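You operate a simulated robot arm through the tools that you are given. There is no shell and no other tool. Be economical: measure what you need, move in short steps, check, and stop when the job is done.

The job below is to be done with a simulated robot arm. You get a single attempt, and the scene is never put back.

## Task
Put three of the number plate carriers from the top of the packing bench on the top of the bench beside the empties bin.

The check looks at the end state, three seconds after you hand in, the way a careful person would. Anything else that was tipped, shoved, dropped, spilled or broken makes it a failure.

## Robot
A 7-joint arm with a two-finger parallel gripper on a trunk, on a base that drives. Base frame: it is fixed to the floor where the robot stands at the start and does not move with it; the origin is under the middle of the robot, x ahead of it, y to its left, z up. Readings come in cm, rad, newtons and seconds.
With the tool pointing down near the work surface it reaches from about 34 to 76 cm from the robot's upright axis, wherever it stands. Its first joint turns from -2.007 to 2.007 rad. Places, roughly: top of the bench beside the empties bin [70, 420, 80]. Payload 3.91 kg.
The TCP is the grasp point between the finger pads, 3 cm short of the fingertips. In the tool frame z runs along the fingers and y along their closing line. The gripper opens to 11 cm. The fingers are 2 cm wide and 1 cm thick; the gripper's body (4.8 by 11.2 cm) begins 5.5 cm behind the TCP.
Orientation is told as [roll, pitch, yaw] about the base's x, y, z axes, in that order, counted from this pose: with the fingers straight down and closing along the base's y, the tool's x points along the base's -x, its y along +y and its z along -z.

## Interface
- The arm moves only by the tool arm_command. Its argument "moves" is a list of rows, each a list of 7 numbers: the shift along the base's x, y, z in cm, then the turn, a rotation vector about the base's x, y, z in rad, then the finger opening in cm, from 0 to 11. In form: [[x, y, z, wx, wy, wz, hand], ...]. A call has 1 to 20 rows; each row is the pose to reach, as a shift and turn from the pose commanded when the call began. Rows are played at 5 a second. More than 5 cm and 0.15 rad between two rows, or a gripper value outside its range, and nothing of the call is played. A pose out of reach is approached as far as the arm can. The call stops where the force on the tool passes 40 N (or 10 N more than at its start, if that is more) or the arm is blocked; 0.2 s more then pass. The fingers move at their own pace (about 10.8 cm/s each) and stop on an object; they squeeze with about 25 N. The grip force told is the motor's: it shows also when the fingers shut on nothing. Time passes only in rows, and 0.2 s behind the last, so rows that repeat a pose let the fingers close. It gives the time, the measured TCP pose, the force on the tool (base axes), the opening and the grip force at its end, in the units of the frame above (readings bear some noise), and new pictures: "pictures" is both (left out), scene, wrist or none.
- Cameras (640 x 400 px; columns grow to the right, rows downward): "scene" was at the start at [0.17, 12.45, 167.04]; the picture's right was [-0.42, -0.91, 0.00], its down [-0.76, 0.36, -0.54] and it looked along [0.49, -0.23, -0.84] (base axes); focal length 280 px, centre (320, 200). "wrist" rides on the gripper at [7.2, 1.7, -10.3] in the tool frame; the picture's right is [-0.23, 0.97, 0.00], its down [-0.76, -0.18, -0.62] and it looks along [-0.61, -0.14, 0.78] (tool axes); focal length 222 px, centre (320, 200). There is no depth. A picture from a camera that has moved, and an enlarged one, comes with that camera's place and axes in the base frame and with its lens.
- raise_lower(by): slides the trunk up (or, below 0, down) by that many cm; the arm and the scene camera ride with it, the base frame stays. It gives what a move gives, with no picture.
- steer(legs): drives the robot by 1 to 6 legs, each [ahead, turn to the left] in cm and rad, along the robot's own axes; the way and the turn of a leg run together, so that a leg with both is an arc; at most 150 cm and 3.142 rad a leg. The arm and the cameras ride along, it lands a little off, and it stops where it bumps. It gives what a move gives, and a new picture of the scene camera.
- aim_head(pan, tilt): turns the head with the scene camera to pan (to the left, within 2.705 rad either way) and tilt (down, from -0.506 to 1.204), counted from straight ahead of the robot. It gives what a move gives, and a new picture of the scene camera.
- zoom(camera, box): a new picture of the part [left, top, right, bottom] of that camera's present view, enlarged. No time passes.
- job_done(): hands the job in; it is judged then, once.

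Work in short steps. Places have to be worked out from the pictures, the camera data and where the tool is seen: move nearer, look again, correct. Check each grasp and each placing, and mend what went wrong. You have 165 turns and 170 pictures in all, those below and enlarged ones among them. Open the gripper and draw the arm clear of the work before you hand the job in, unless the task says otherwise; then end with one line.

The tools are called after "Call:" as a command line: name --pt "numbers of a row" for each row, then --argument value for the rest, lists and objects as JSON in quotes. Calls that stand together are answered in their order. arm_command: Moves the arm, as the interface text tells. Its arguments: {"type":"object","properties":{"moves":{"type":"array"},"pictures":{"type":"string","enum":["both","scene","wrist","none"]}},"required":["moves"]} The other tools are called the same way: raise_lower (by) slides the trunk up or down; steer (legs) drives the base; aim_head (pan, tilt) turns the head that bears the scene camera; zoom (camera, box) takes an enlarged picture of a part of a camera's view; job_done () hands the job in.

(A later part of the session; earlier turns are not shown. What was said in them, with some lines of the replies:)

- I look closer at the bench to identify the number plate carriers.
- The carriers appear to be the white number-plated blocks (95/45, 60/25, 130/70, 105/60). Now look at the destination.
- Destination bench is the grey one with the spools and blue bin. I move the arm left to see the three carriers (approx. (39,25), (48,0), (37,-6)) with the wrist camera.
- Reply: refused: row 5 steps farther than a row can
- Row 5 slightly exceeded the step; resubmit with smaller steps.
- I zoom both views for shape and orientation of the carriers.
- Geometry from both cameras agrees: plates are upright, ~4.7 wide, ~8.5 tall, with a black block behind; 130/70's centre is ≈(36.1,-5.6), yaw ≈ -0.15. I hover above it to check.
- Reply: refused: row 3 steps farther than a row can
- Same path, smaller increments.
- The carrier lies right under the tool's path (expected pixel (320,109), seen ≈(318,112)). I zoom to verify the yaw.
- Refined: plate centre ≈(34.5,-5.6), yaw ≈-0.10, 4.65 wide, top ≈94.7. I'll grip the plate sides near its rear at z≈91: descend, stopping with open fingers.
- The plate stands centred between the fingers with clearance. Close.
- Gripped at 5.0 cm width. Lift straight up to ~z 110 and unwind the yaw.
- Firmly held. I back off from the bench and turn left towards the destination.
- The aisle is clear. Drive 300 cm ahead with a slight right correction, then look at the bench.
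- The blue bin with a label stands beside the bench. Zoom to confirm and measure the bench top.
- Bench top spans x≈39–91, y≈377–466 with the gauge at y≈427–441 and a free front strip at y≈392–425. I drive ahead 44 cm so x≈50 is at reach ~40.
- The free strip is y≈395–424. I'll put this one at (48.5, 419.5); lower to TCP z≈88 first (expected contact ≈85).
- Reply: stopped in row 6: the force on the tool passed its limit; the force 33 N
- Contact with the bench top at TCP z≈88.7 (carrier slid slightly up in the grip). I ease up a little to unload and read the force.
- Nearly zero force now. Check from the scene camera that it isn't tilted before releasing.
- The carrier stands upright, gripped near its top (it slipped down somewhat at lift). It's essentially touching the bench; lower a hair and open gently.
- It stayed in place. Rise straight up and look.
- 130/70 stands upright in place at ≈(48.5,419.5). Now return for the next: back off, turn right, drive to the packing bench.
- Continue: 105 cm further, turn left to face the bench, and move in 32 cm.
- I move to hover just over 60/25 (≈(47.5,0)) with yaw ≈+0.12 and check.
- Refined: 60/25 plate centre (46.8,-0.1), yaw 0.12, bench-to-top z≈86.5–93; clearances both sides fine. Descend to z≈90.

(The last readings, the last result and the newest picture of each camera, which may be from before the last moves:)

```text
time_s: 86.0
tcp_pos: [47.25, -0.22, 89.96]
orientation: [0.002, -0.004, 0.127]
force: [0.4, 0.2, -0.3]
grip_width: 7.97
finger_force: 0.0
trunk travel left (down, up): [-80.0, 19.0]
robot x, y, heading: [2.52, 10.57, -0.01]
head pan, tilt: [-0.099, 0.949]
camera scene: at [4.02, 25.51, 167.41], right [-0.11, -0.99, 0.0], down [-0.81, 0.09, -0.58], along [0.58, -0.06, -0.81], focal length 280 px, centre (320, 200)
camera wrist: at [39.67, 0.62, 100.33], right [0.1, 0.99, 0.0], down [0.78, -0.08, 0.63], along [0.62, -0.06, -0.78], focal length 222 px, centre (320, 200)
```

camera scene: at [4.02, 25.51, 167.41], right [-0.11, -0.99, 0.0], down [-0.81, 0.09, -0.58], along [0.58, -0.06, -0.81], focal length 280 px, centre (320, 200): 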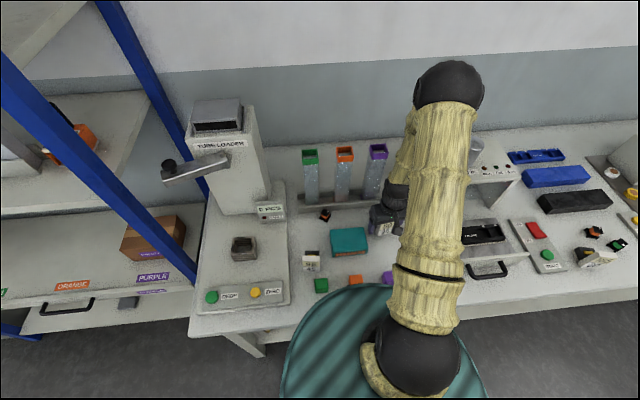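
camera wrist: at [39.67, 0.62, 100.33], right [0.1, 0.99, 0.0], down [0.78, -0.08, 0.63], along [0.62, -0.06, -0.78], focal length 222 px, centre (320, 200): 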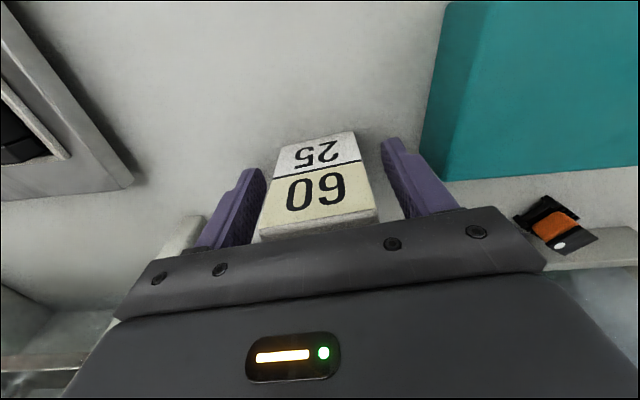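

Good alignment; close and hold longer, then lift slowly and compare the view.

Call:
arm_command --pt "0 0 0 0 0 0 4" --pt "0 0 0 0 0 0 0" --pt "0 0 0 0 0 0 0" --pt "0 0 0 0 0 0 0" --pt "0 0 0 0 0 0 0" --pt "0 0 0 0 0 0 0" --pictures "none"

Call:
arm_command --pt "0 0 0.3 0 0 0 0" --pt "0 0 0.7 0 0 0 0" --pt "0 0 1.2 0 0 0 0" --pt "0 0 1.8 0 0 0 0" --pt "0 0 2.5 0 0 0 0" --pictures "wrist"

```text
time_s: 87.4
tcp_pos: [47.23, -0.17, 90.01]
orientation: [0.001, -0.002, 0.124]
force: [0.3, -0.7, -0.1]
grip_width: 5.0
finger_force: 24.9
trunk travel left (down, up): [-80.0, 19.0]
robot x, y, heading: [2.78, 10.95, -0.006]
head pan, tilt: [-0.099, 0.949]
```

```text
time_s: 88.6
tcp_pos: [47.07, -0.11, 92.73]
orientation: [0.001, -0.001, 0.126]
force: [-0.5, -0.9, -1.3]
grip_width: 4.98
finger_force: 25.3
trunk travel left (down, up): [-80.0, 19.0]
robot x, y, heading: [2.52, 10.51, -0.003]
head pan, tilt: [-0.099, 0.949]
camera wrist: at [39.54, 0.7, 102.98], right [0.1, 0.99, 0.0], down [0.78, -0.08, 0.63], along [0.62, -0.06, -0.78], focal length 222 px, centre (320, 200)
```

wrist: 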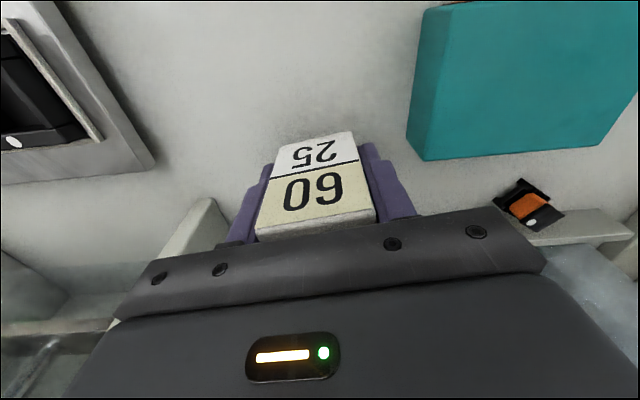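

No slip this time. Continue the slow lift and bring the arm in.

Call:
arm_command --pt "0 0 1 0 0 0 0" --pt "0 0 2.2 0 0 0 0" --pt "0 0 3.6 0 0 0 0" --pt "0 0 5.2 0 0 0 0" --pt "0 0 7 0 0 0 0" --pt "0 0 9 0 0 0 0" --pt "0 0 11 0 0 0 0" --pt "0 0 13 0 0 0 0" --pt "-1 0 15 0 0 -0.03 0" --pt "-2.5 1 16 0 0 -0.06 0" --pt "-4.5 2 16.5 0 0 -0.09 0" --pt "-6.5 3.5 17 0 0 -0.12 0" --pt "-8.5 5 17 0 0 -0.13 0" --pt "-9.5 6 17 0 0 -0.13 0" --pictures "wrist"

```text
time_s: 91.6
tcp_pos: [37.44, 6.07, 109.58]
orientation: [0.001, -0.005, -0.005]
force: [1.0, -0.2, -2.5]
grip_width: 4.96
finger_force: 25.2
trunk travel left (down, up): [-80.0, 19.0]
robot x, y, heading: [2.69, 10.7, -0.006]
head pan, tilt: [-0.099, 0.949]
camera wrist: at [30.12, 7.8, 119.87], right [0.23, 0.97, 0.0], down [0.76, -0.18, 0.63], along [0.61, -0.14, -0.78], focal length 222 px, centre (320, 200)
```

wrist: 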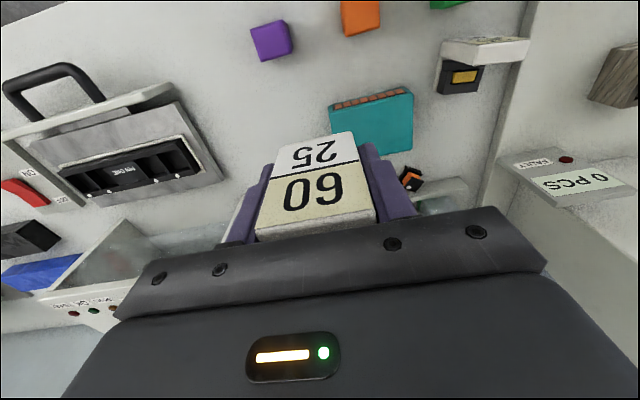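

Held firmly. Drive to the destination: back off, turn left, 403 cm, turn right.

Call:
steer --legs '[[-37, 0], [0, 1.577], [150, 0], [150, 0], [103, 0]]'

```text
time_s: 116.8
tcp_pos: [-44.19, 448.71, 109.53]
orientation: [0.001, -0.003, 1.634]
force: [-0.4, 0.7, -1.3]
grip_width: 5.0
finger_force: 25.0
trunk travel left (down, up): [-80.0, 19.0]
robot x, y, heading: [-46.91, 413.74, 1.63]
head pan, tilt: [-0.099, 0.949]
camera scene: at [-61.48, 414.37, 167.41], right [1.0, -0.04, 0.0], down [-0.03, -0.81, -0.58], along [0.02, 0.58, -0.81], focal length 280 px, centre (320, 200)
```

scene: 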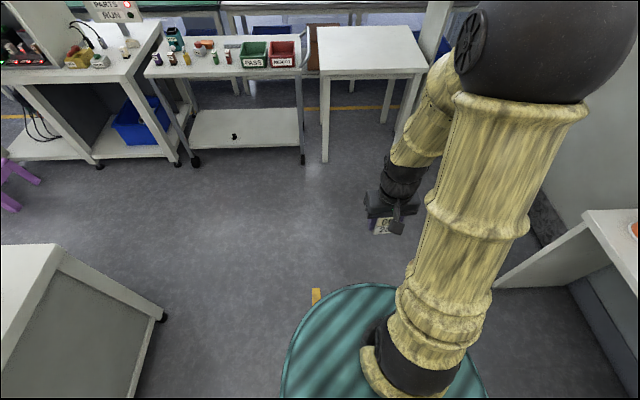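

Turn right and approach to x≈10.

Call:
steer --legs '[[0, -1.63], [57, 0]]'

Call:
arm_command --pt "0 0 0 0 0 0 0" --pictures "wrist"

```text
time_s: 124.0
tcp_pos: [44.32, 409.47, 109.51]
orientation: [0.002, -0.002, 0.006]
force: [0.5, -0.4, -2.1]
grip_width: 4.97
finger_force: 24.8
trunk travel left (down, up): [-80.0, 19.0]
robot x, y, heading: [9.48, 414.13, 0.008]
head pan, tilt: [-0.099, 0.949]
camera scene: at [10.67, 428.57, 167.41], right [-0.09, -1.0, 0.0], down [-0.81, 0.08, -0.58], along [0.58, -0.05, -0.81], focal length 280 px, centre (320, 200)
```

scene: 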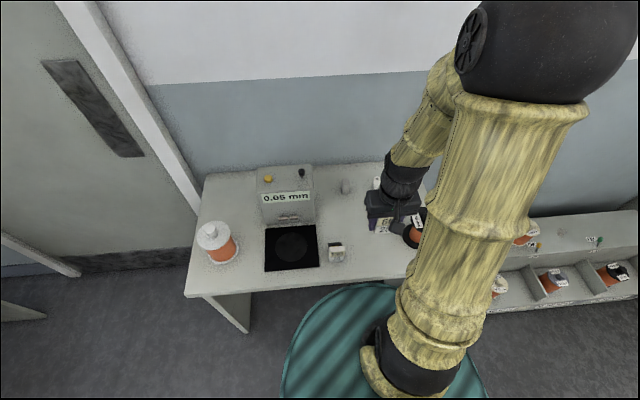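

```text
time_s: 124.4
tcp_pos: [44.31, 409.38, 109.51]
orientation: [0.002, -0.003, 0.005]
force: [0.7, -0.4, -2.2]
grip_width: 5.0
finger_force: 25.0
trunk travel left (down, up): [-80.0, 19.0]
robot x, y, heading: [9.35, 413.63, 0.004]
head pan, tilt: [-0.099, 0.949]
camera wrist: at [36.91, 411.11, 119.86], right [0.22, 0.98, 0.0], down [0.76, -0.17, 0.62], along [0.61, -0.14, -0.78], focal length 222 px, centre (320, 200)
```

wrist: 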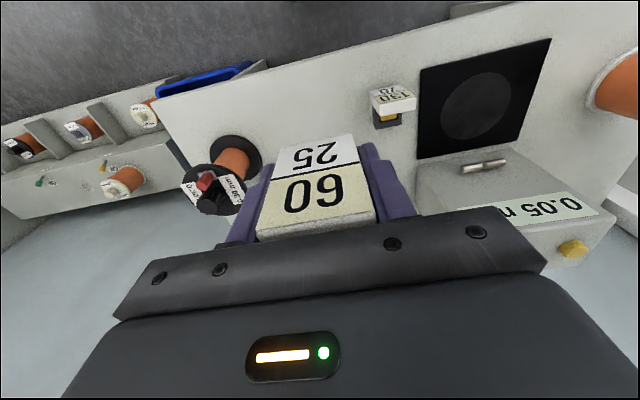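

Place it at (48.3, 409.5), beside the first. Descend to z≈88, then slowly.

Call:
arm_command --pt "1.5 0 -3 0 0 0 0" --pt "3 0 -6 0 0 0 0" --pt "4 0.1 -10 0 0 0 0" --pt "4 0.1 -14 0 0 0 0" --pt "4 0.1 -18 0 0 0 0" --pt "4 0.1 -21 0 0 0 0" --pt "4 0.1 -22 0 0 0 0" --pt "4 0.1 -22.5 0 0 0 0" --pt "4 0.1 -22.5 0 0 0 0" --pictures "wrist"

```text
time_s: 126.4
tcp_pos: [48.26, 409.59, 87.09]
orientation: [0.001, -0.003, 0.006]
force: [-0.5, 0.1, -1.3]
grip_width: 4.99
finger_force: 25.1
trunk travel left (down, up): [-80.0, 19.0]
robot x, y, heading: [9.35, 413.76, 0.005]
head pan, tilt: [-0.099, 0.949]
camera wrist: at [40.91, 411.21, 97.34], right [0.22, 0.98, 0.0], down [0.76, -0.17, 0.63], along [0.61, -0.14, -0.78], focal length 222 px, centre (320, 200)
```

wrist: 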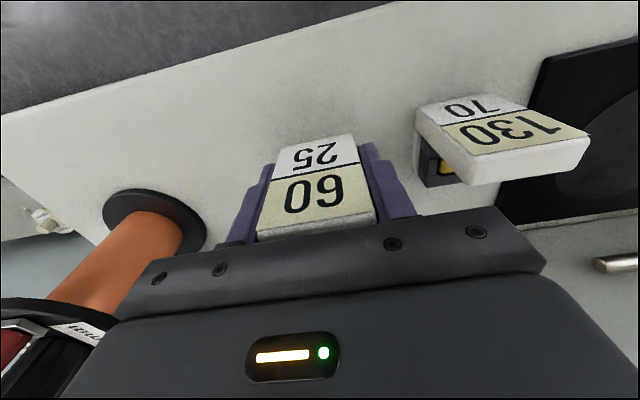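

No contact yet. Continue down in fine steps.

Call:
arm_command --pt "0 0 -0.3 0 0 0 0" --pt "0 0 -0.6 0 0 0 0" --pt "0 0 -0.9 0 0 0 0" --pt "0 0 -1.2 0 0 0 0" --pt "0 0 -1.5 0 0 0 0" --pt "0 0 -1.7 0 0 0 0" --pictures "none"

```text
time_s: 127.8
tcp_pos: [48.25, 409.51, 85.25]
orientation: [0.003, -0.004, 0.007]
force: [-0.8, 0.2, -1.3]
grip_width: 5.0
finger_force: 25.3
trunk travel left (down, up): [-80.0, 19.0]
robot x, y, heading: [9.46, 413.91, 0.008]
head pan, tilt: [-0.099, 0.949]
```

Still free; continue.

Call:
arm_command --pt "0 0 -0.2 0 0 0 0" --pt "0 0 -0.4 0 0 0 0" --pt "0 0 -0.6 0 0 0 0" --pt "0 0 -0.8 0 0 0 0" --pictures "wrist"

```text
time_s: 128.8
tcp_pos: [48.38, 409.65, 84.46]
orientation: [0.0, -0.002, 0.006]
force: [0.4, -1.1, -0.7]
grip_width: 4.99
finger_force: 24.4
trunk travel left (down, up): [-80.0, 19.0]
robot x, y, heading: [9.83, 413.98, 0.006]
head pan, tilt: [-0.099, 0.949]
camera wrist: at [40.93, 411.2, 94.86], right [0.22, 0.98, 0.0], down [0.76, -0.17, 0.63], along [0.61, -0.14, -0.78], focal length 222 px, centre (320, 200)
```

wrist: 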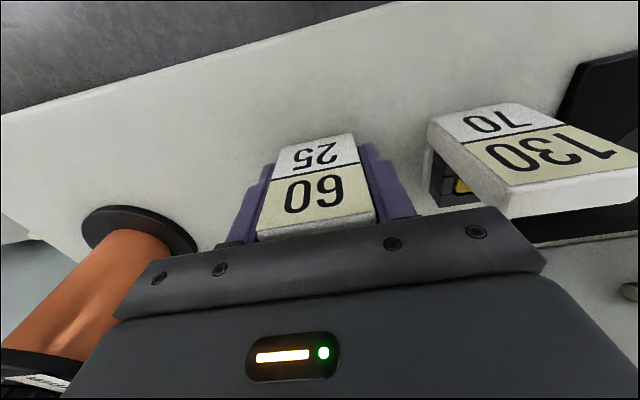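

Very close; a few more fine steps.

Call:
arm_command --pt "0 0 -0.15 0 0 0 0" --pt "0 0 -0.3 0 0 0 0" --pt "0 0 -0.45 0 0 0 0" --pt "0 0 -0.6 0 0 0 0" --pictures "none"

```text
time_s: 129.8
tcp_pos: [48.19, 409.47, 83.95]
orientation: [0.0, -0.003, 0.005]
force: [1.0, -0.3, 1.7]
grip_width: 4.99
finger_force: 24.8
trunk travel left (down, up): [-80.0, 19.0]
robot x, y, heading: [9.45, 413.97, 0.005]
head pan, tilt: [-0.099, 0.949]
```

Force turned positive: touching. Tiny push and release.

Call:
arm_command --pt "0 0 -0.1 0 0 0 0" --pt "0 0 -0.1 0 0 0 0" --pictures "none"

Call:
arm_command --pt "0 0 0 0 0 0 4.8" --pt "0 0 0 0 0 0 5.6" --pt "0 0 0 0 0 0 7" --pt "0 0 0 0 0 0 7" --pictures "wrist"

```text
time_s: 130.4
tcp_pos: [48.43, 409.55, 84.0]
orientation: [-0.001, -0.006, 0.005]
force: [1.4, -0.8, 23.6]
grip_width: 5.01
finger_force: 24.7
trunk travel left (down, up): [-80.0, 19.0]
robot x, y, heading: [9.51, 414.17, 0.003]
head pan, tilt: [-0.099, 0.949]
```

```text
time_s: 131.4
tcp_pos: [48.33, 409.62, 83.78]
orientation: [0.001, -0.004, 0.005]
force: [0.4, -0.2, -0.1]
grip_width: 7.01
finger_force: 0.0
trunk travel left (down, up): [-80.0, 19.0]
robot x, y, heading: [9.63, 413.84, 0.006]
head pan, tilt: [-0.099, 0.949]
camera wrist: at [40.89, 411.2, 94.18], right [0.22, 0.98, 0.0], down [0.76, -0.17, 0.63], along [0.61, -0.14, -0.78], focal length 222 px, centre (320, 200)
```

wrist: 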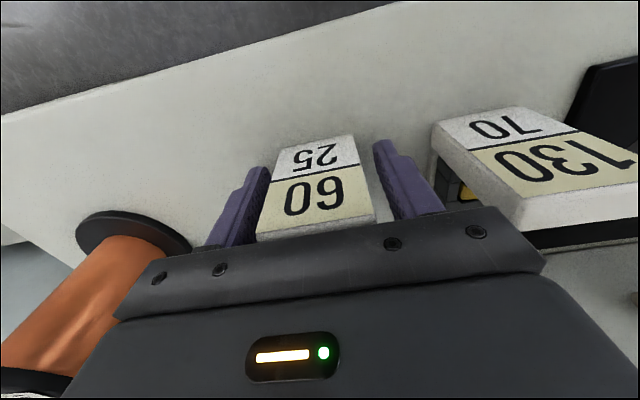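

Released and standing. Rise straight up (same opening) and look.

Call:
arm_command --pt "0 0 3 0 0 0 7" --pt "0 0 6 0 0 0 7" --pt "0 0 10 0 0 0 7" --pt "0 0 14 0 0 0 7" --pt "0 0 18 0 0 0 8" --pt "-1 0 22 0 0 0 8" --pt "-2 0 25 0 0 0 8" --pictures "wrist"

```text
time_s: 133.0
tcp_pos: [46.18, 409.54, 109.06]
orientation: [0.002, -0.005, 0.007]
force: [0.5, 0.7, -0.9]
grip_width: 8.0
finger_force: 0.1
trunk travel left (down, up): [-80.0, 19.0]
robot x, y, heading: [9.08, 414.31, 0.006]
head pan, tilt: [-0.099, 0.949]
camera wrist: at [38.71, 411.12, 119.25], right [0.22, 0.98, 0.0], down [0.76, -0.17, 0.63], along [0.61, -0.14, -0.78], focal length 222 px, centre (320, 200)
```

wrist: 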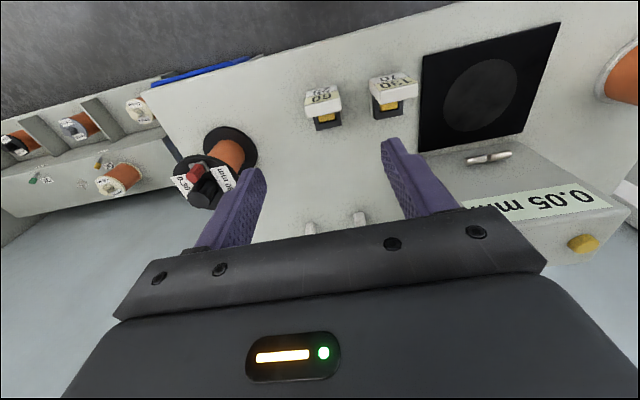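

Both stand upright. Return for the third (95/45).

Call:
steer --legs '[[-44, 0], [0, -1.577], [150, 0], [150, 0]]'

```text
time_s: 153.4
tcp_pos: [-28.26, 79.33, 108.8]
orientation: [0.002, -0.004, -1.532]
force: [-0.3, 0.1, 0.6]
grip_width: 7.99
finger_force: 0.2
trunk travel left (down, up): [-80.0, 19.0]
robot x, y, heading: [-24.81, 116.06, -1.53]
head pan, tilt: [-0.099, 0.949]
camera scene: at [-10.62, 115.54, 167.41], right [-1.0, 0.06, 0.0], down [0.05, 0.81, -0.58], along [-0.04, -0.58, -0.81], focal length 280 px, centre (320, 200)
```

scene: 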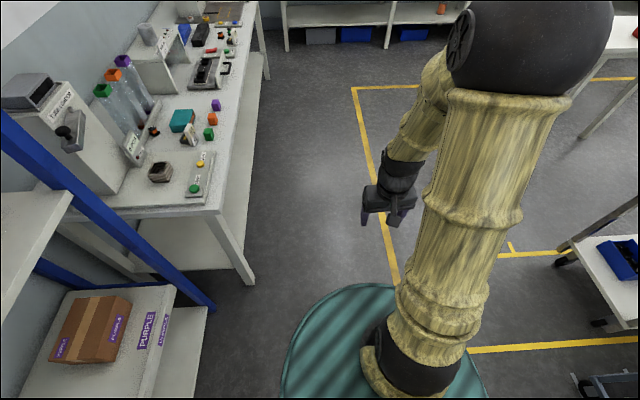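

Continue to y≈20, turn to face the bench, approach to x≈-1.

Call:
steer --legs '[[97, -0.04], [0, 1.57], [22, 0]]'

Call:
arm_command --pt "0 0 0 0 0 0 8" --pictures "wrist"

```text
time_s: 163.6
tcp_pos: [35.8, 16.48, 108.78]
orientation: [0.0, -0.005, 0.024]
force: [-0.7, 0.5, -0.4]
grip_width: 8.01
finger_force: 0.1
trunk travel left (down, up): [-80.0, 19.0]
robot x, y, heading: [-0.96, 20.2, 0.019]
head pan, tilt: [-0.099, 0.949]
camera scene: at [-0.13, 34.97, 167.41], right [-0.08, -1.0, 0.0], down [-0.81, 0.06, -0.58], along [0.58, -0.05, -0.81], focal length 280 px, centre (320, 200)
```

scene: 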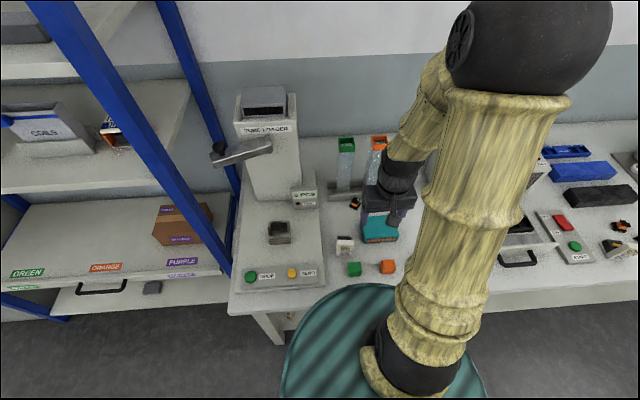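

```text
time_s: 164.0
tcp_pos: [35.86, 16.45, 108.87]
orientation: [0.0, -0.004, 0.025]
force: [-0.2, -0.1, -0.4]
grip_width: 8.02
finger_force: 0.1
trunk travel left (down, up): [-80.0, 19.0]
robot x, y, heading: [-0.83, 20.25, 0.024]
head pan, tilt: [-0.099, 0.949]
camera wrist: at [28.35, 18.01, 119.19], right [0.2, 0.98, 0.0], down [0.76, -0.16, 0.63], along [0.61, -0.13, -0.78], focal length 222 px, centre (320, 200)
```

wrist: 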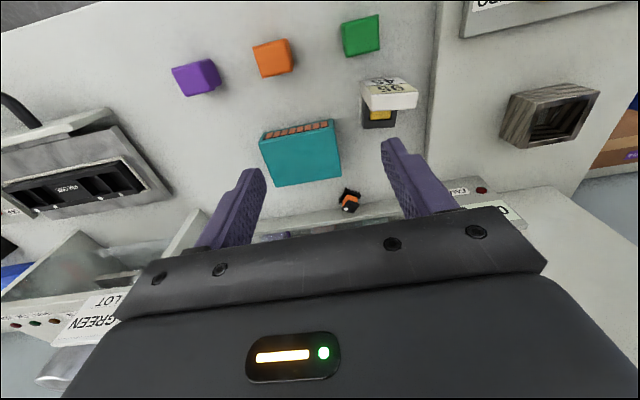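

Hover over 95/45 at about (37,24.5), yaw ≈-0.12.

Call:
arm_command --pt "0.4 3 0 0 0 -0.05 8" --pt "0.8 6 0 0 0 -0.1 8" --pt "1 8.2 -1 0 0 -0.14 8" --pictures "none"

Call:
zoom --camera "wrist" --box '[240, 40, 400, 180]'

```text
time_s: 164.8
tcp_pos: [36.68, 24.76, 107.89]
orientation: [0.0, -0.004, -0.117]
force: [0.1, -0.6, 0.3]
grip_width: 8.0
finger_force: 0.2
trunk travel left (down, up): [-80.0, 19.0]
robot x, y, heading: [-1.25, 19.88, 0.016]
head pan, tilt: [-0.099, 0.949]
```

```text
2.86 times, centred on (320, 110) of wrist
camera zoom: at [29.55, 27.3, 118.12], right [0.34, 0.94, 0.0], down [0.73, -0.26, 0.63], along [0.59, -0.21, -0.78], focal length 635 px, centre (320, 457)
```

zoom: 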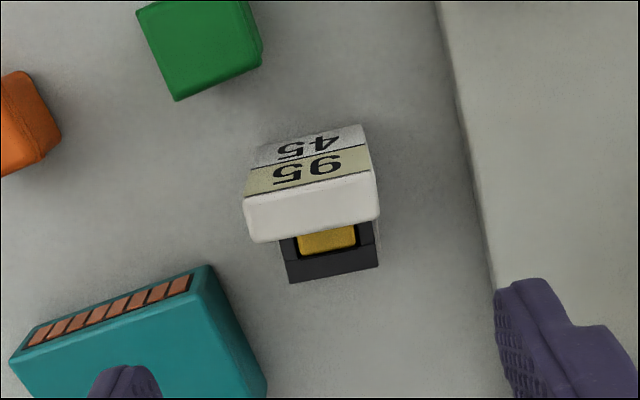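

Refined: plate centre (36.9,24.4), yaw ≈-0.14; teal box and plinth are near, so opening 6.6. Descend to z≈92 first, then check.

Call:
arm_command --pt "0.35 -0.35 -4 0 0 -0.02 6.6" --pt "0.35 -0.35 -8 0 0 -0.02 6.6" --pt "0.35 -0.35 -11 0 0 -0.02 6.6" --pictures "wrist"

```text
time_s: 165.6
tcp_pos: [37.23, 24.2, 96.88]
orientation: [0.0, -0.004, -0.137]
force: [0.3, 0.8, -0.6]
grip_width: 6.58
finger_force: 0.1
trunk travel left (down, up): [-80.0, 19.0]
robot x, y, heading: [-1.15, 20.42, 0.019]
head pan, tilt: [-0.099, 0.949]
camera wrist: at [30.06, 26.92, 107.21], right [0.36, 0.93, 0.0], down [0.73, -0.28, 0.63], along [0.58, -0.22, -0.78], focal length 222 px, centre (320, 200)
```

wrist: 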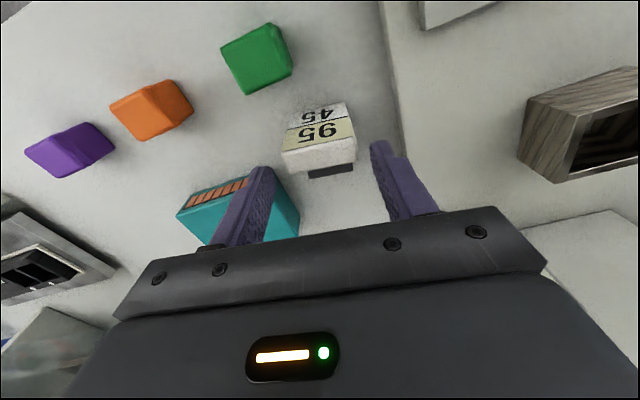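

Centred between fingertips. Continue down to z≈90.

Call:
arm_command --pt "0 0.1 -2 0 0 0 6.6" --pt "0 0.1 -4 0 0 0 6.6" --pt "0 0.1 -6 0 0 0 6.6" --pt "0 0.1 -6.8 0 0 0 6.6" --pictures "wrist"

```text
time_s: 166.6
tcp_pos: [37.13, 24.4, 90.12]
orientation: [0.002, -0.003, -0.137]
force: [0.7, 0.5, -0.4]
grip_width: 6.56
finger_force: 0.1
trunk travel left (down, up): [-80.0, 19.0]
robot x, y, heading: [-1.05, 20.37, 0.017]
head pan, tilt: [-0.099, 0.949]
camera wrist: at [30.04, 27.1, 100.4], right [0.36, 0.93, 0.0], down [0.73, -0.28, 0.63], along [0.59, -0.22, -0.78], focal length 222 px, centre (320, 200)
```

wrist: 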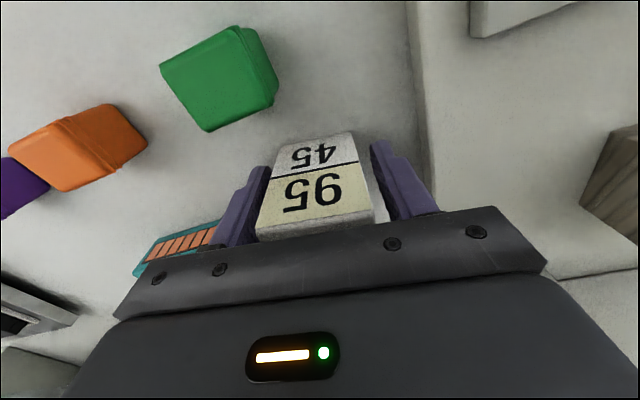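

Good. Close, hold, and lift slowly.

Call:
arm_command --pt "0 0 0 0 0 0 4" --pt "0 0 0 0 0 0 0" --pt "0 0 0 0 0 0 0" --pt "0 0 0 0 0 0 0" --pt "0 0 0 0 0 0 0" --pictures "none"

Call:
arm_command --pt "0 0 0.3 0 0 0 0" --pt "0 0 0.7 0 0 0 0" --pt "0 0 1.2 0 0 0 0" --pt "0 0 1.8 0 0 0 0" --pt "0 0 2.6 0 0 0 0" --pt "0 0 3.6 0 0 0 0" --pt "0 0 4.8 0 0 0 0" --pt "0 0 6.2 0 0 0 0" --pt "0 0 8 0 0 0 0" --pt "0 0 10 0 0 0 0" --pt "0 0 12 0 0 0 0" --pt "0 0 14 0 0 0 0" --pt "0 -1.5 16 0 0 0.04 0" --pt "0 -3 18 0 0 0.08 0" --pt "0 -4.5 19 0 0 0.12 0" --pt "0 -5 19.5 0 0 0.16 0"

```text
time_s: 167.8
tcp_pos: [37.12, 24.37, 90.03]
orientation: [0.002, -0.002, -0.137]
force: [0.6, 0.4, -0.5]
grip_width: 5.01
finger_force: 24.7
trunk travel left (down, up): [-80.0, 19.0]
robot x, y, heading: [-0.85, 20.47, 0.02]
head pan, tilt: [-0.099, 0.949]
```

```text
time_s: 171.2
tcp_pos: [37.31, 19.53, 109.58]
orientation: [0.003, -0.004, 0.027]
force: [-0.4, 0.2, -1.4]
grip_width: 4.99
finger_force: 24.7
trunk travel left (down, up): [-80.0, 19.0]
robot x, y, heading: [-0.93, 20.29, 0.021]
head pan, tilt: [-0.099, 0.949]
camera scene: at [-0.15, 34.98, 167.41], right [-0.08, -1.0, 0.0], down [-0.81, 0.06, -0.58], along [0.58, -0.05, -0.81], focal length 280 px, centre (320, 200)
camera wrist: at [29.86, 20.94, 119.92], right [0.2, 0.98, 0.0], down [0.76, -0.16, 0.63], along [0.61, -0.13, -0.78], focal length 222 px, centre (320, 200)
```

scene: 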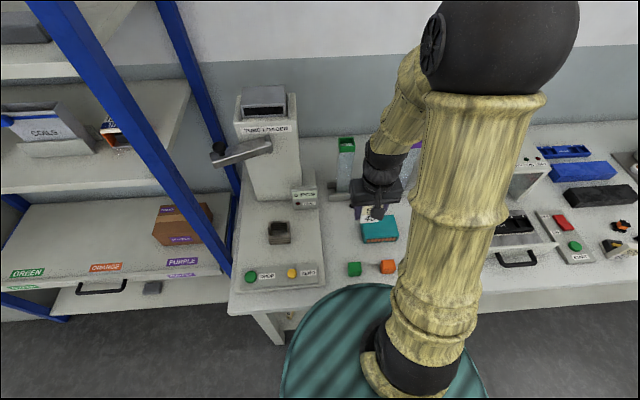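
wrist: 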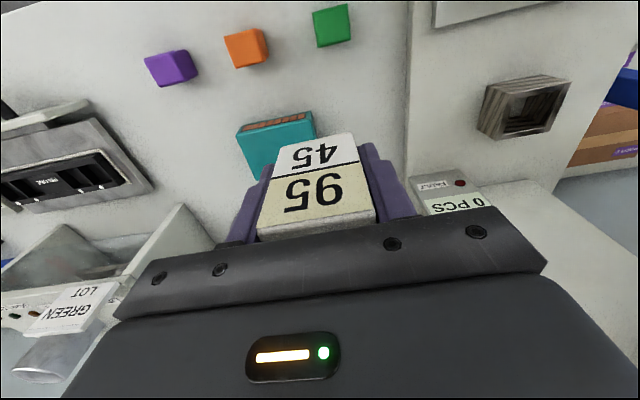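

Held without slip, and neighbours undisturbed. Drive to the destination.

Call:
steer --legs '[[-34, 0], [0, 1.55], [150, 0], [150, 0], [94, 0]]'

```text
time_s: 195.6
tcp_pos: [-42.13, 447.74, 109.55]
orientation: [0.001, -0.004, 1.596]
force: [0.0, -0.4, -1.7]
grip_width: 4.97
finger_force: 24.7
trunk travel left (down, up): [-80.0, 19.0]
robot x, y, heading: [-43.07, 409.09, 1.589]
head pan, tilt: [-0.099, 0.949]
camera scene: at [-57.89, 410.56, 167.41], right [1.0, -0.08, 0.0], down [-0.07, -0.81, -0.58], along [0.05, 0.58, -0.81], focal length 280 px, centre (320, 200)
```

scene: 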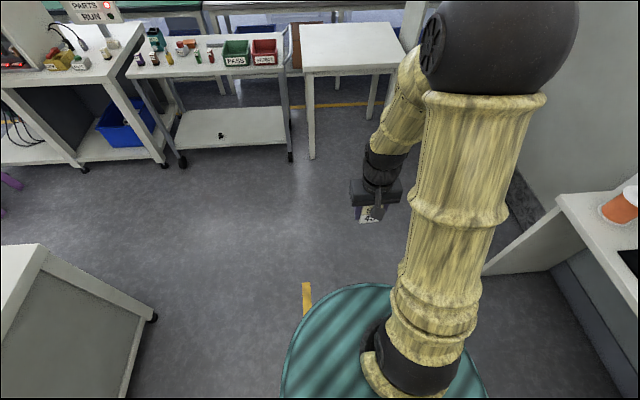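

Turn right and approach 52 cm.

Call:
steer --legs '[[0, -1.589], [52, 0]]'

Call:
arm_command --pt "0 0 0 0 0 0 0" --pictures "wrist"

```text
time_s: 202.5
tcp_pos: [47.04, 407.24, 109.64]
orientation: [0.001, -0.003, -0.005]
force: [-1.1, 0.0, -1.9]
grip_width: 4.97
finger_force: 25.7
trunk travel left (down, up): [-80.0, 19.0]
robot x, y, heading: [8.78, 409.29, -0.005]
head pan, tilt: [-0.099, 0.949]
camera scene: at [10.08, 423.88, 167.41], right [-0.11, -0.99, 0.0], down [-0.81, 0.09, -0.58], along [0.58, -0.06, -0.81], focal length 280 px, centre (320, 200)
```

scene: 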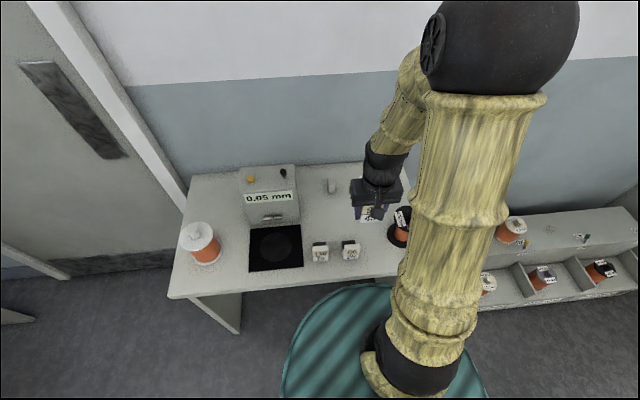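

```text
time_s: 202.9
tcp_pos: [46.95, 407.17, 109.52]
orientation: [0.002, -0.003, -0.005]
force: [0.3, 0.5, -1.2]
grip_width: 5.0
finger_force: 24.4
trunk travel left (down, up): [-80.0, 19.0]
robot x, y, heading: [9.01, 409.09, -0.003]
head pan, tilt: [-0.099, 0.949]
camera wrist: at [39.63, 408.96, 119.89], right [0.23, 0.97, 0.0], down [0.76, -0.18, 0.63], along [0.61, -0.14, -0.78], focal length 222 px, centre (320, 200)
```

wrist: 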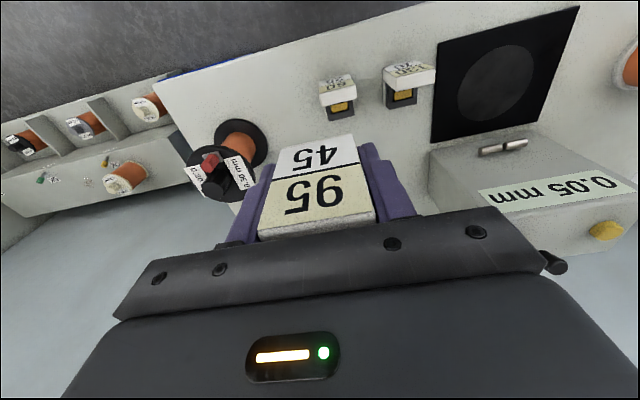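

Free spot behind the first two: place at (60,412). Move over it at height, then descend to z≈85.5.

Call:
arm_command --pt "4 1.5 0 0 0 0 0" --pt "8 3 0 0 0 0 0" --pt "11 4 0 0 0 0 0" --pt "13 4.8 -1 0 0 0 0" --pt "13 4.8 -4 0 0 0 0" --pt "13 4.8 -8 0 0 0 0"

```text
time_s: 204.3
tcp_pos: [59.93, 411.94, 101.55]
orientation: [0.004, -0.003, -0.005]
force: [0.8, 0.8, -2.2]
grip_width: 5.01
finger_force: 25.2
trunk travel left (down, up): [-80.0, 19.0]
robot x, y, heading: [8.7, 409.1, -0.008]
head pan, tilt: [-0.099, 0.949]
camera scene: at [10.16, 423.89, 167.41], right [-0.11, -0.99, 0.0], down [-0.81, 0.09, -0.58], along [0.58, -0.06, -0.81], focal length 280 px, centre (320, 200)
camera wrist: at [52.59, 413.75, 111.86], right [0.23, 0.97, 0.0], down [0.76, -0.18, 0.63], along [0.61, -0.14, -0.78], focal length 222 px, centre (320, 200)
```

scene: 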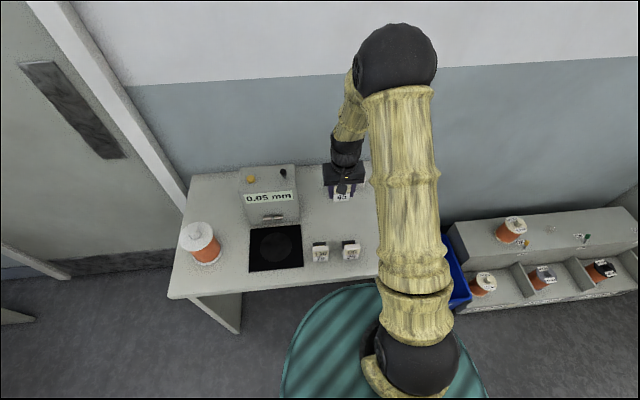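
wrist: 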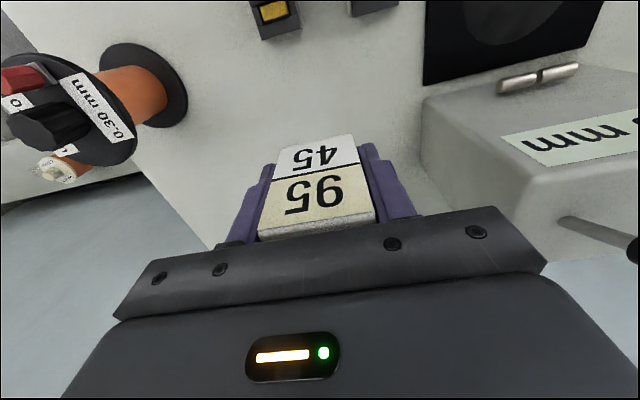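

Clear of gauge (y≥425), clips (x≈75) and spool. Descend to z≈85.5.

Call:
arm_command --pt "0 0 -4 0 0 0 0" --pt "0 0 -8 0 0 0 0" --pt "0 0 -11 0 0 0 0" --pt "0 0 -14 0 0 0 0" --pt "0 0 -15.5 0 0 0 0" --pt "0 0 -16.2 0 0 0 0"

```text
time_s: 205.7
tcp_pos: [59.85, 412.1, 85.3]
orientation: [0.003, -0.003, -0.004]
force: [0.2, -0.1, -2.5]
grip_width: 4.99
finger_force: 25.1
trunk travel left (down, up): [-80.0, 19.0]
robot x, y, heading: [8.81, 409.08, -0.003]
head pan, tilt: [-0.099, 0.949]
camera scene: at [10.03, 423.88, 167.41], right [-0.11, -0.99, 0.0], down [-0.81, 0.09, -0.58], along [0.58, -0.06, -0.81], focal length 280 px, centre (320, 200)
camera wrist: at [52.58, 413.77, 95.56], right [0.23, 0.97, 0.0], down [0.76, -0.18, 0.62], along [0.61, -0.14, -0.78], focal length 222 px, centre (320, 200)
```

scene: 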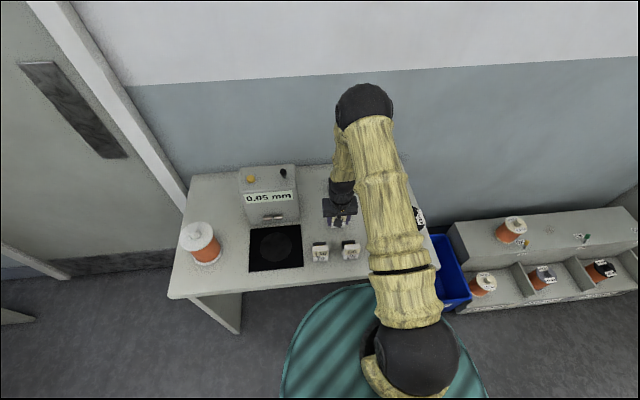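
wrist: 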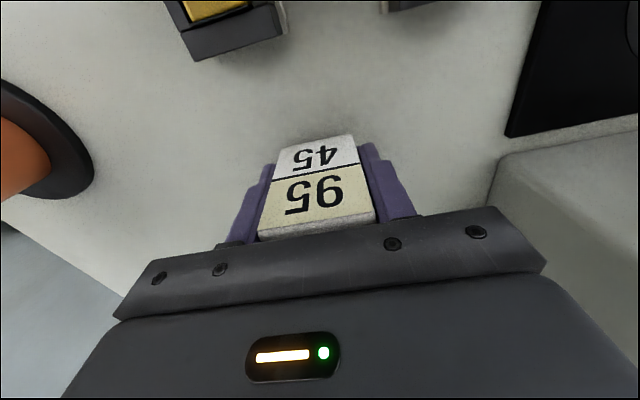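

Fine steps down to contact (expected near 84.0).

Call:
arm_command --pt "0 0 -0.3 0 0 0 0" --pt "0 0 -0.6 0 0 0 0" --pt "0 0 -0.9 0 0 0 0" --pt "0 0 -1.1 0 0 0 0" --pictures "none"

Call:
arm_command --pt "0 0 -0.1 0 0 0 0" --pt "0 0 -0.2 0 0 0 0" --pictures "none"

```text
time_s: 206.7
tcp_pos: [60.02, 412.01, 84.15]
orientation: [0.002, -0.004, -0.008]
force: [0.2, -0.2, -2.0]
grip_width: 4.99
finger_force: 24.8
trunk travel left (down, up): [-80.0, 19.0]
robot x, y, heading: [8.77, 408.94, -0.006]
head pan, tilt: [-0.099, 0.949]
```

```text
time_s: 207.3
tcp_pos: [60.02, 412.08, 84.11]
orientation: [0.001, -0.002, -0.006]
force: [-0.8, 1.0, 2.4]
grip_width: 5.0
finger_force: 24.8
trunk travel left (down, up): [-80.0, 19.0]
robot x, y, heading: [8.67, 408.81, -0.01]
head pan, tilt: [-0.099, 0.949]
```

Light contact. Release.

Call:
arm_command --pt "0 0 -0.05 0 0 0 4.8" --pt "0 0 -0.05 0 0 0 5.6" --pt "0 0 -0.05 0 0 0 7" --pt "0 0 -0.05 0 0 0 7" --pictures "none"

Call:
arm_command --pt "0 0 3 0 0 0 7" --pt "0 0 6 0 0 0 7" --pt "0 0 10 0 0 0 7" --pt "0 0 14 0 0 0 7" --pt "0 0 18 0 0 0 7" --pt "-2 -1 22 0 0 0 7" --pt "-6 -2 25 0 0 0 7" --pt "-10 -3 26 0 0 0 7" --pt "-14 -4 26 0 0 0 7"

```text
time_s: 208.3
tcp_pos: [60.02, 412.01, 83.92]
orientation: [0.002, -0.003, -0.005]
force: [-0.3, -0.2, 0.0]
grip_width: 6.99
finger_force: 0.0
trunk travel left (down, up): [-80.0, 19.0]
robot x, y, heading: [9.18, 409.26, -0.003]
head pan, tilt: [-0.099, 0.949]
```

```text
refused: row 7 steps farther than a row can; nothing moved
```

Retry the withdrawal with shorter steps.

Call:
arm_command --pt "0 0 3 0 0 0 7" --pt "0 0 6 0 0 0 7" --pt "0 0 10 0 0 0 7" --pt "0 0 14 0 0 0 7" --pt "0 0 18 0 0 0 7" --pt "-2 -1 22 0 0 0 7" --pt "-5 -2 25 0 0 0 7" --pt "-9 -3 26 0 0 0 7" --pt "-13 -4 26 0 0 0 7"

Call:
steer --legs '[[-45, 0]]'

Call:
aim_head --pan 0.0 --tilt 0.6

Call:
zoom --camera "scene" --box '[200, 140, 460, 300]'

```text
time_s: 210.3
tcp_pos: [47.04, 408.04, 110.06]
orientation: [0.002, -0.002, -0.004]
force: [-1.7, -1.2, -0.4]
grip_width: 7.03
finger_force: 0.0
trunk travel left (down, up): [-80.0, 19.0]
robot x, y, heading: [8.37, 409.26, -0.009]
head pan, tilt: [-0.099, 0.949]
camera scene: at [9.88, 423.84, 167.42], right [-0.11, -0.99, 0.0], down [-0.81, 0.09, -0.58], along [0.58, -0.06, -0.81], focal length 280 px, centre (320, 200)
camera wrist: at [39.6, 409.81, 120.39], right [0.23, 0.97, 0.0], down [0.76, -0.18, 0.63], along [0.61, -0.14, -0.78], focal length 222 px, centre (320, 200)
```

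scene: 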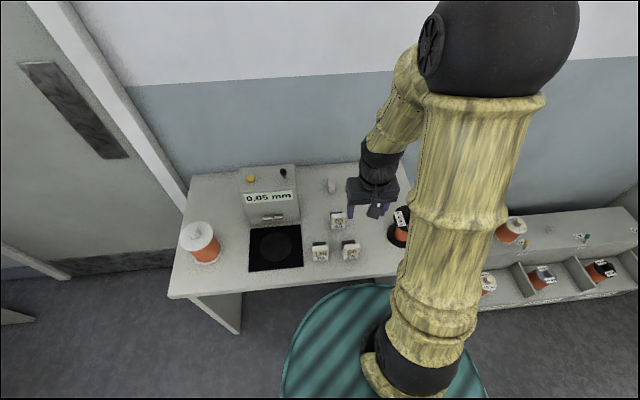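
wrist: 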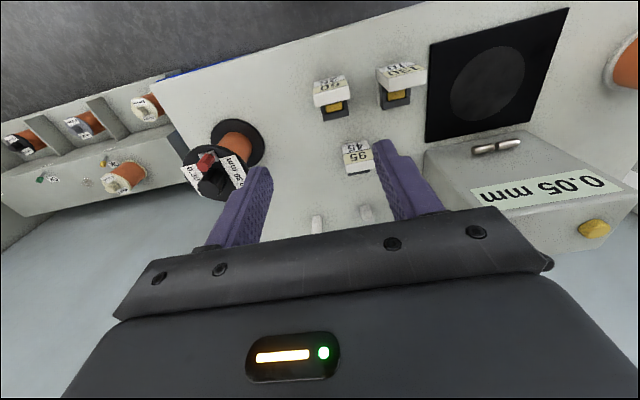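

```text
time_s: 213.0
tcp_pos: [1.63, 408.46, 110.02]
orientation: [0.001, -0.003, -0.002]
force: [-0.4, -0.7, 0.4]
grip_width: 6.99
finger_force: 0.0
trunk travel left (down, up): [-80.0, 19.0]
robot x, y, heading: [-36.75, 409.39, -0.004]
head pan, tilt: [-0.099, 0.949]
camera scene: at [-35.62, 424.1, 167.41], right [-0.1, -0.99, 0.0], down [-0.81, 0.08, -0.58], along [0.58, -0.06, -0.81], focal length 280 px, centre (320, 200)
```

scene: 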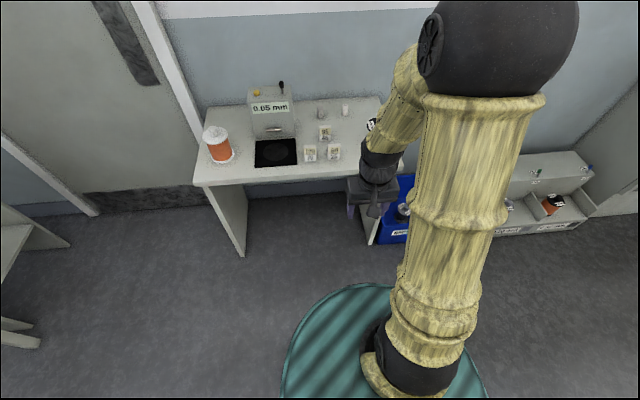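

```text
time_s: 213.9
tcp_pos: [1.51, 408.5, 110.04]
orientation: [0.002, -0.004, 0.001]
force: [0.1, 0.9, 0.5]
grip_width: 7.01
finger_force: 0.1
trunk travel left (down, up): [-80.0, 19.0]
robot x, y, heading: [-36.57, 409.3, -0.004]
head pan, tilt: [0.0, 0.6]
camera scene: at [-33.91, 424.82, 170.25], right [0.0, -1.0, 0.0], down [-0.57, 0.0, -0.82], along [0.82, 0.0, -0.57], focal length 280 px, centre (320, 200)
```

scene: 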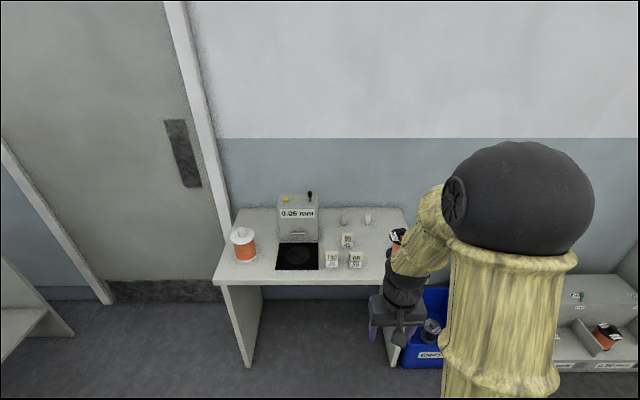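

```text
2.46 times, centred on (330, 220) of scene
camera zoom: at [-33.91, 424.82, 170.25], right [0.0, -1.0, 0.0], down [-0.57, 0.0, -0.82], along [0.82, 0.0, -0.57], focal length 688 px, centre (295, 151)
```

zoom: 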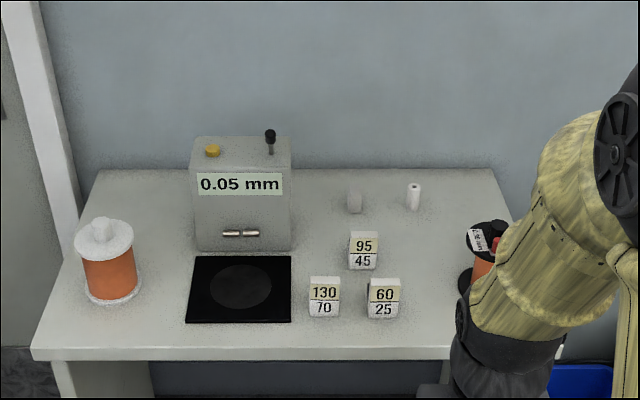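

All three carriers stand upright on the bench beside the empties bin, nothing else there has been disturbed, and the arm is clear with the gripper open. I hand the job in.

Call:
job_done

```text
The job is handed in.
```

Three number plate carriers (130/70, 60/25 and 95/45) now stand upright on top of the bench beside the empties bin, I saw nothing else disturbed, and the job is handed in.
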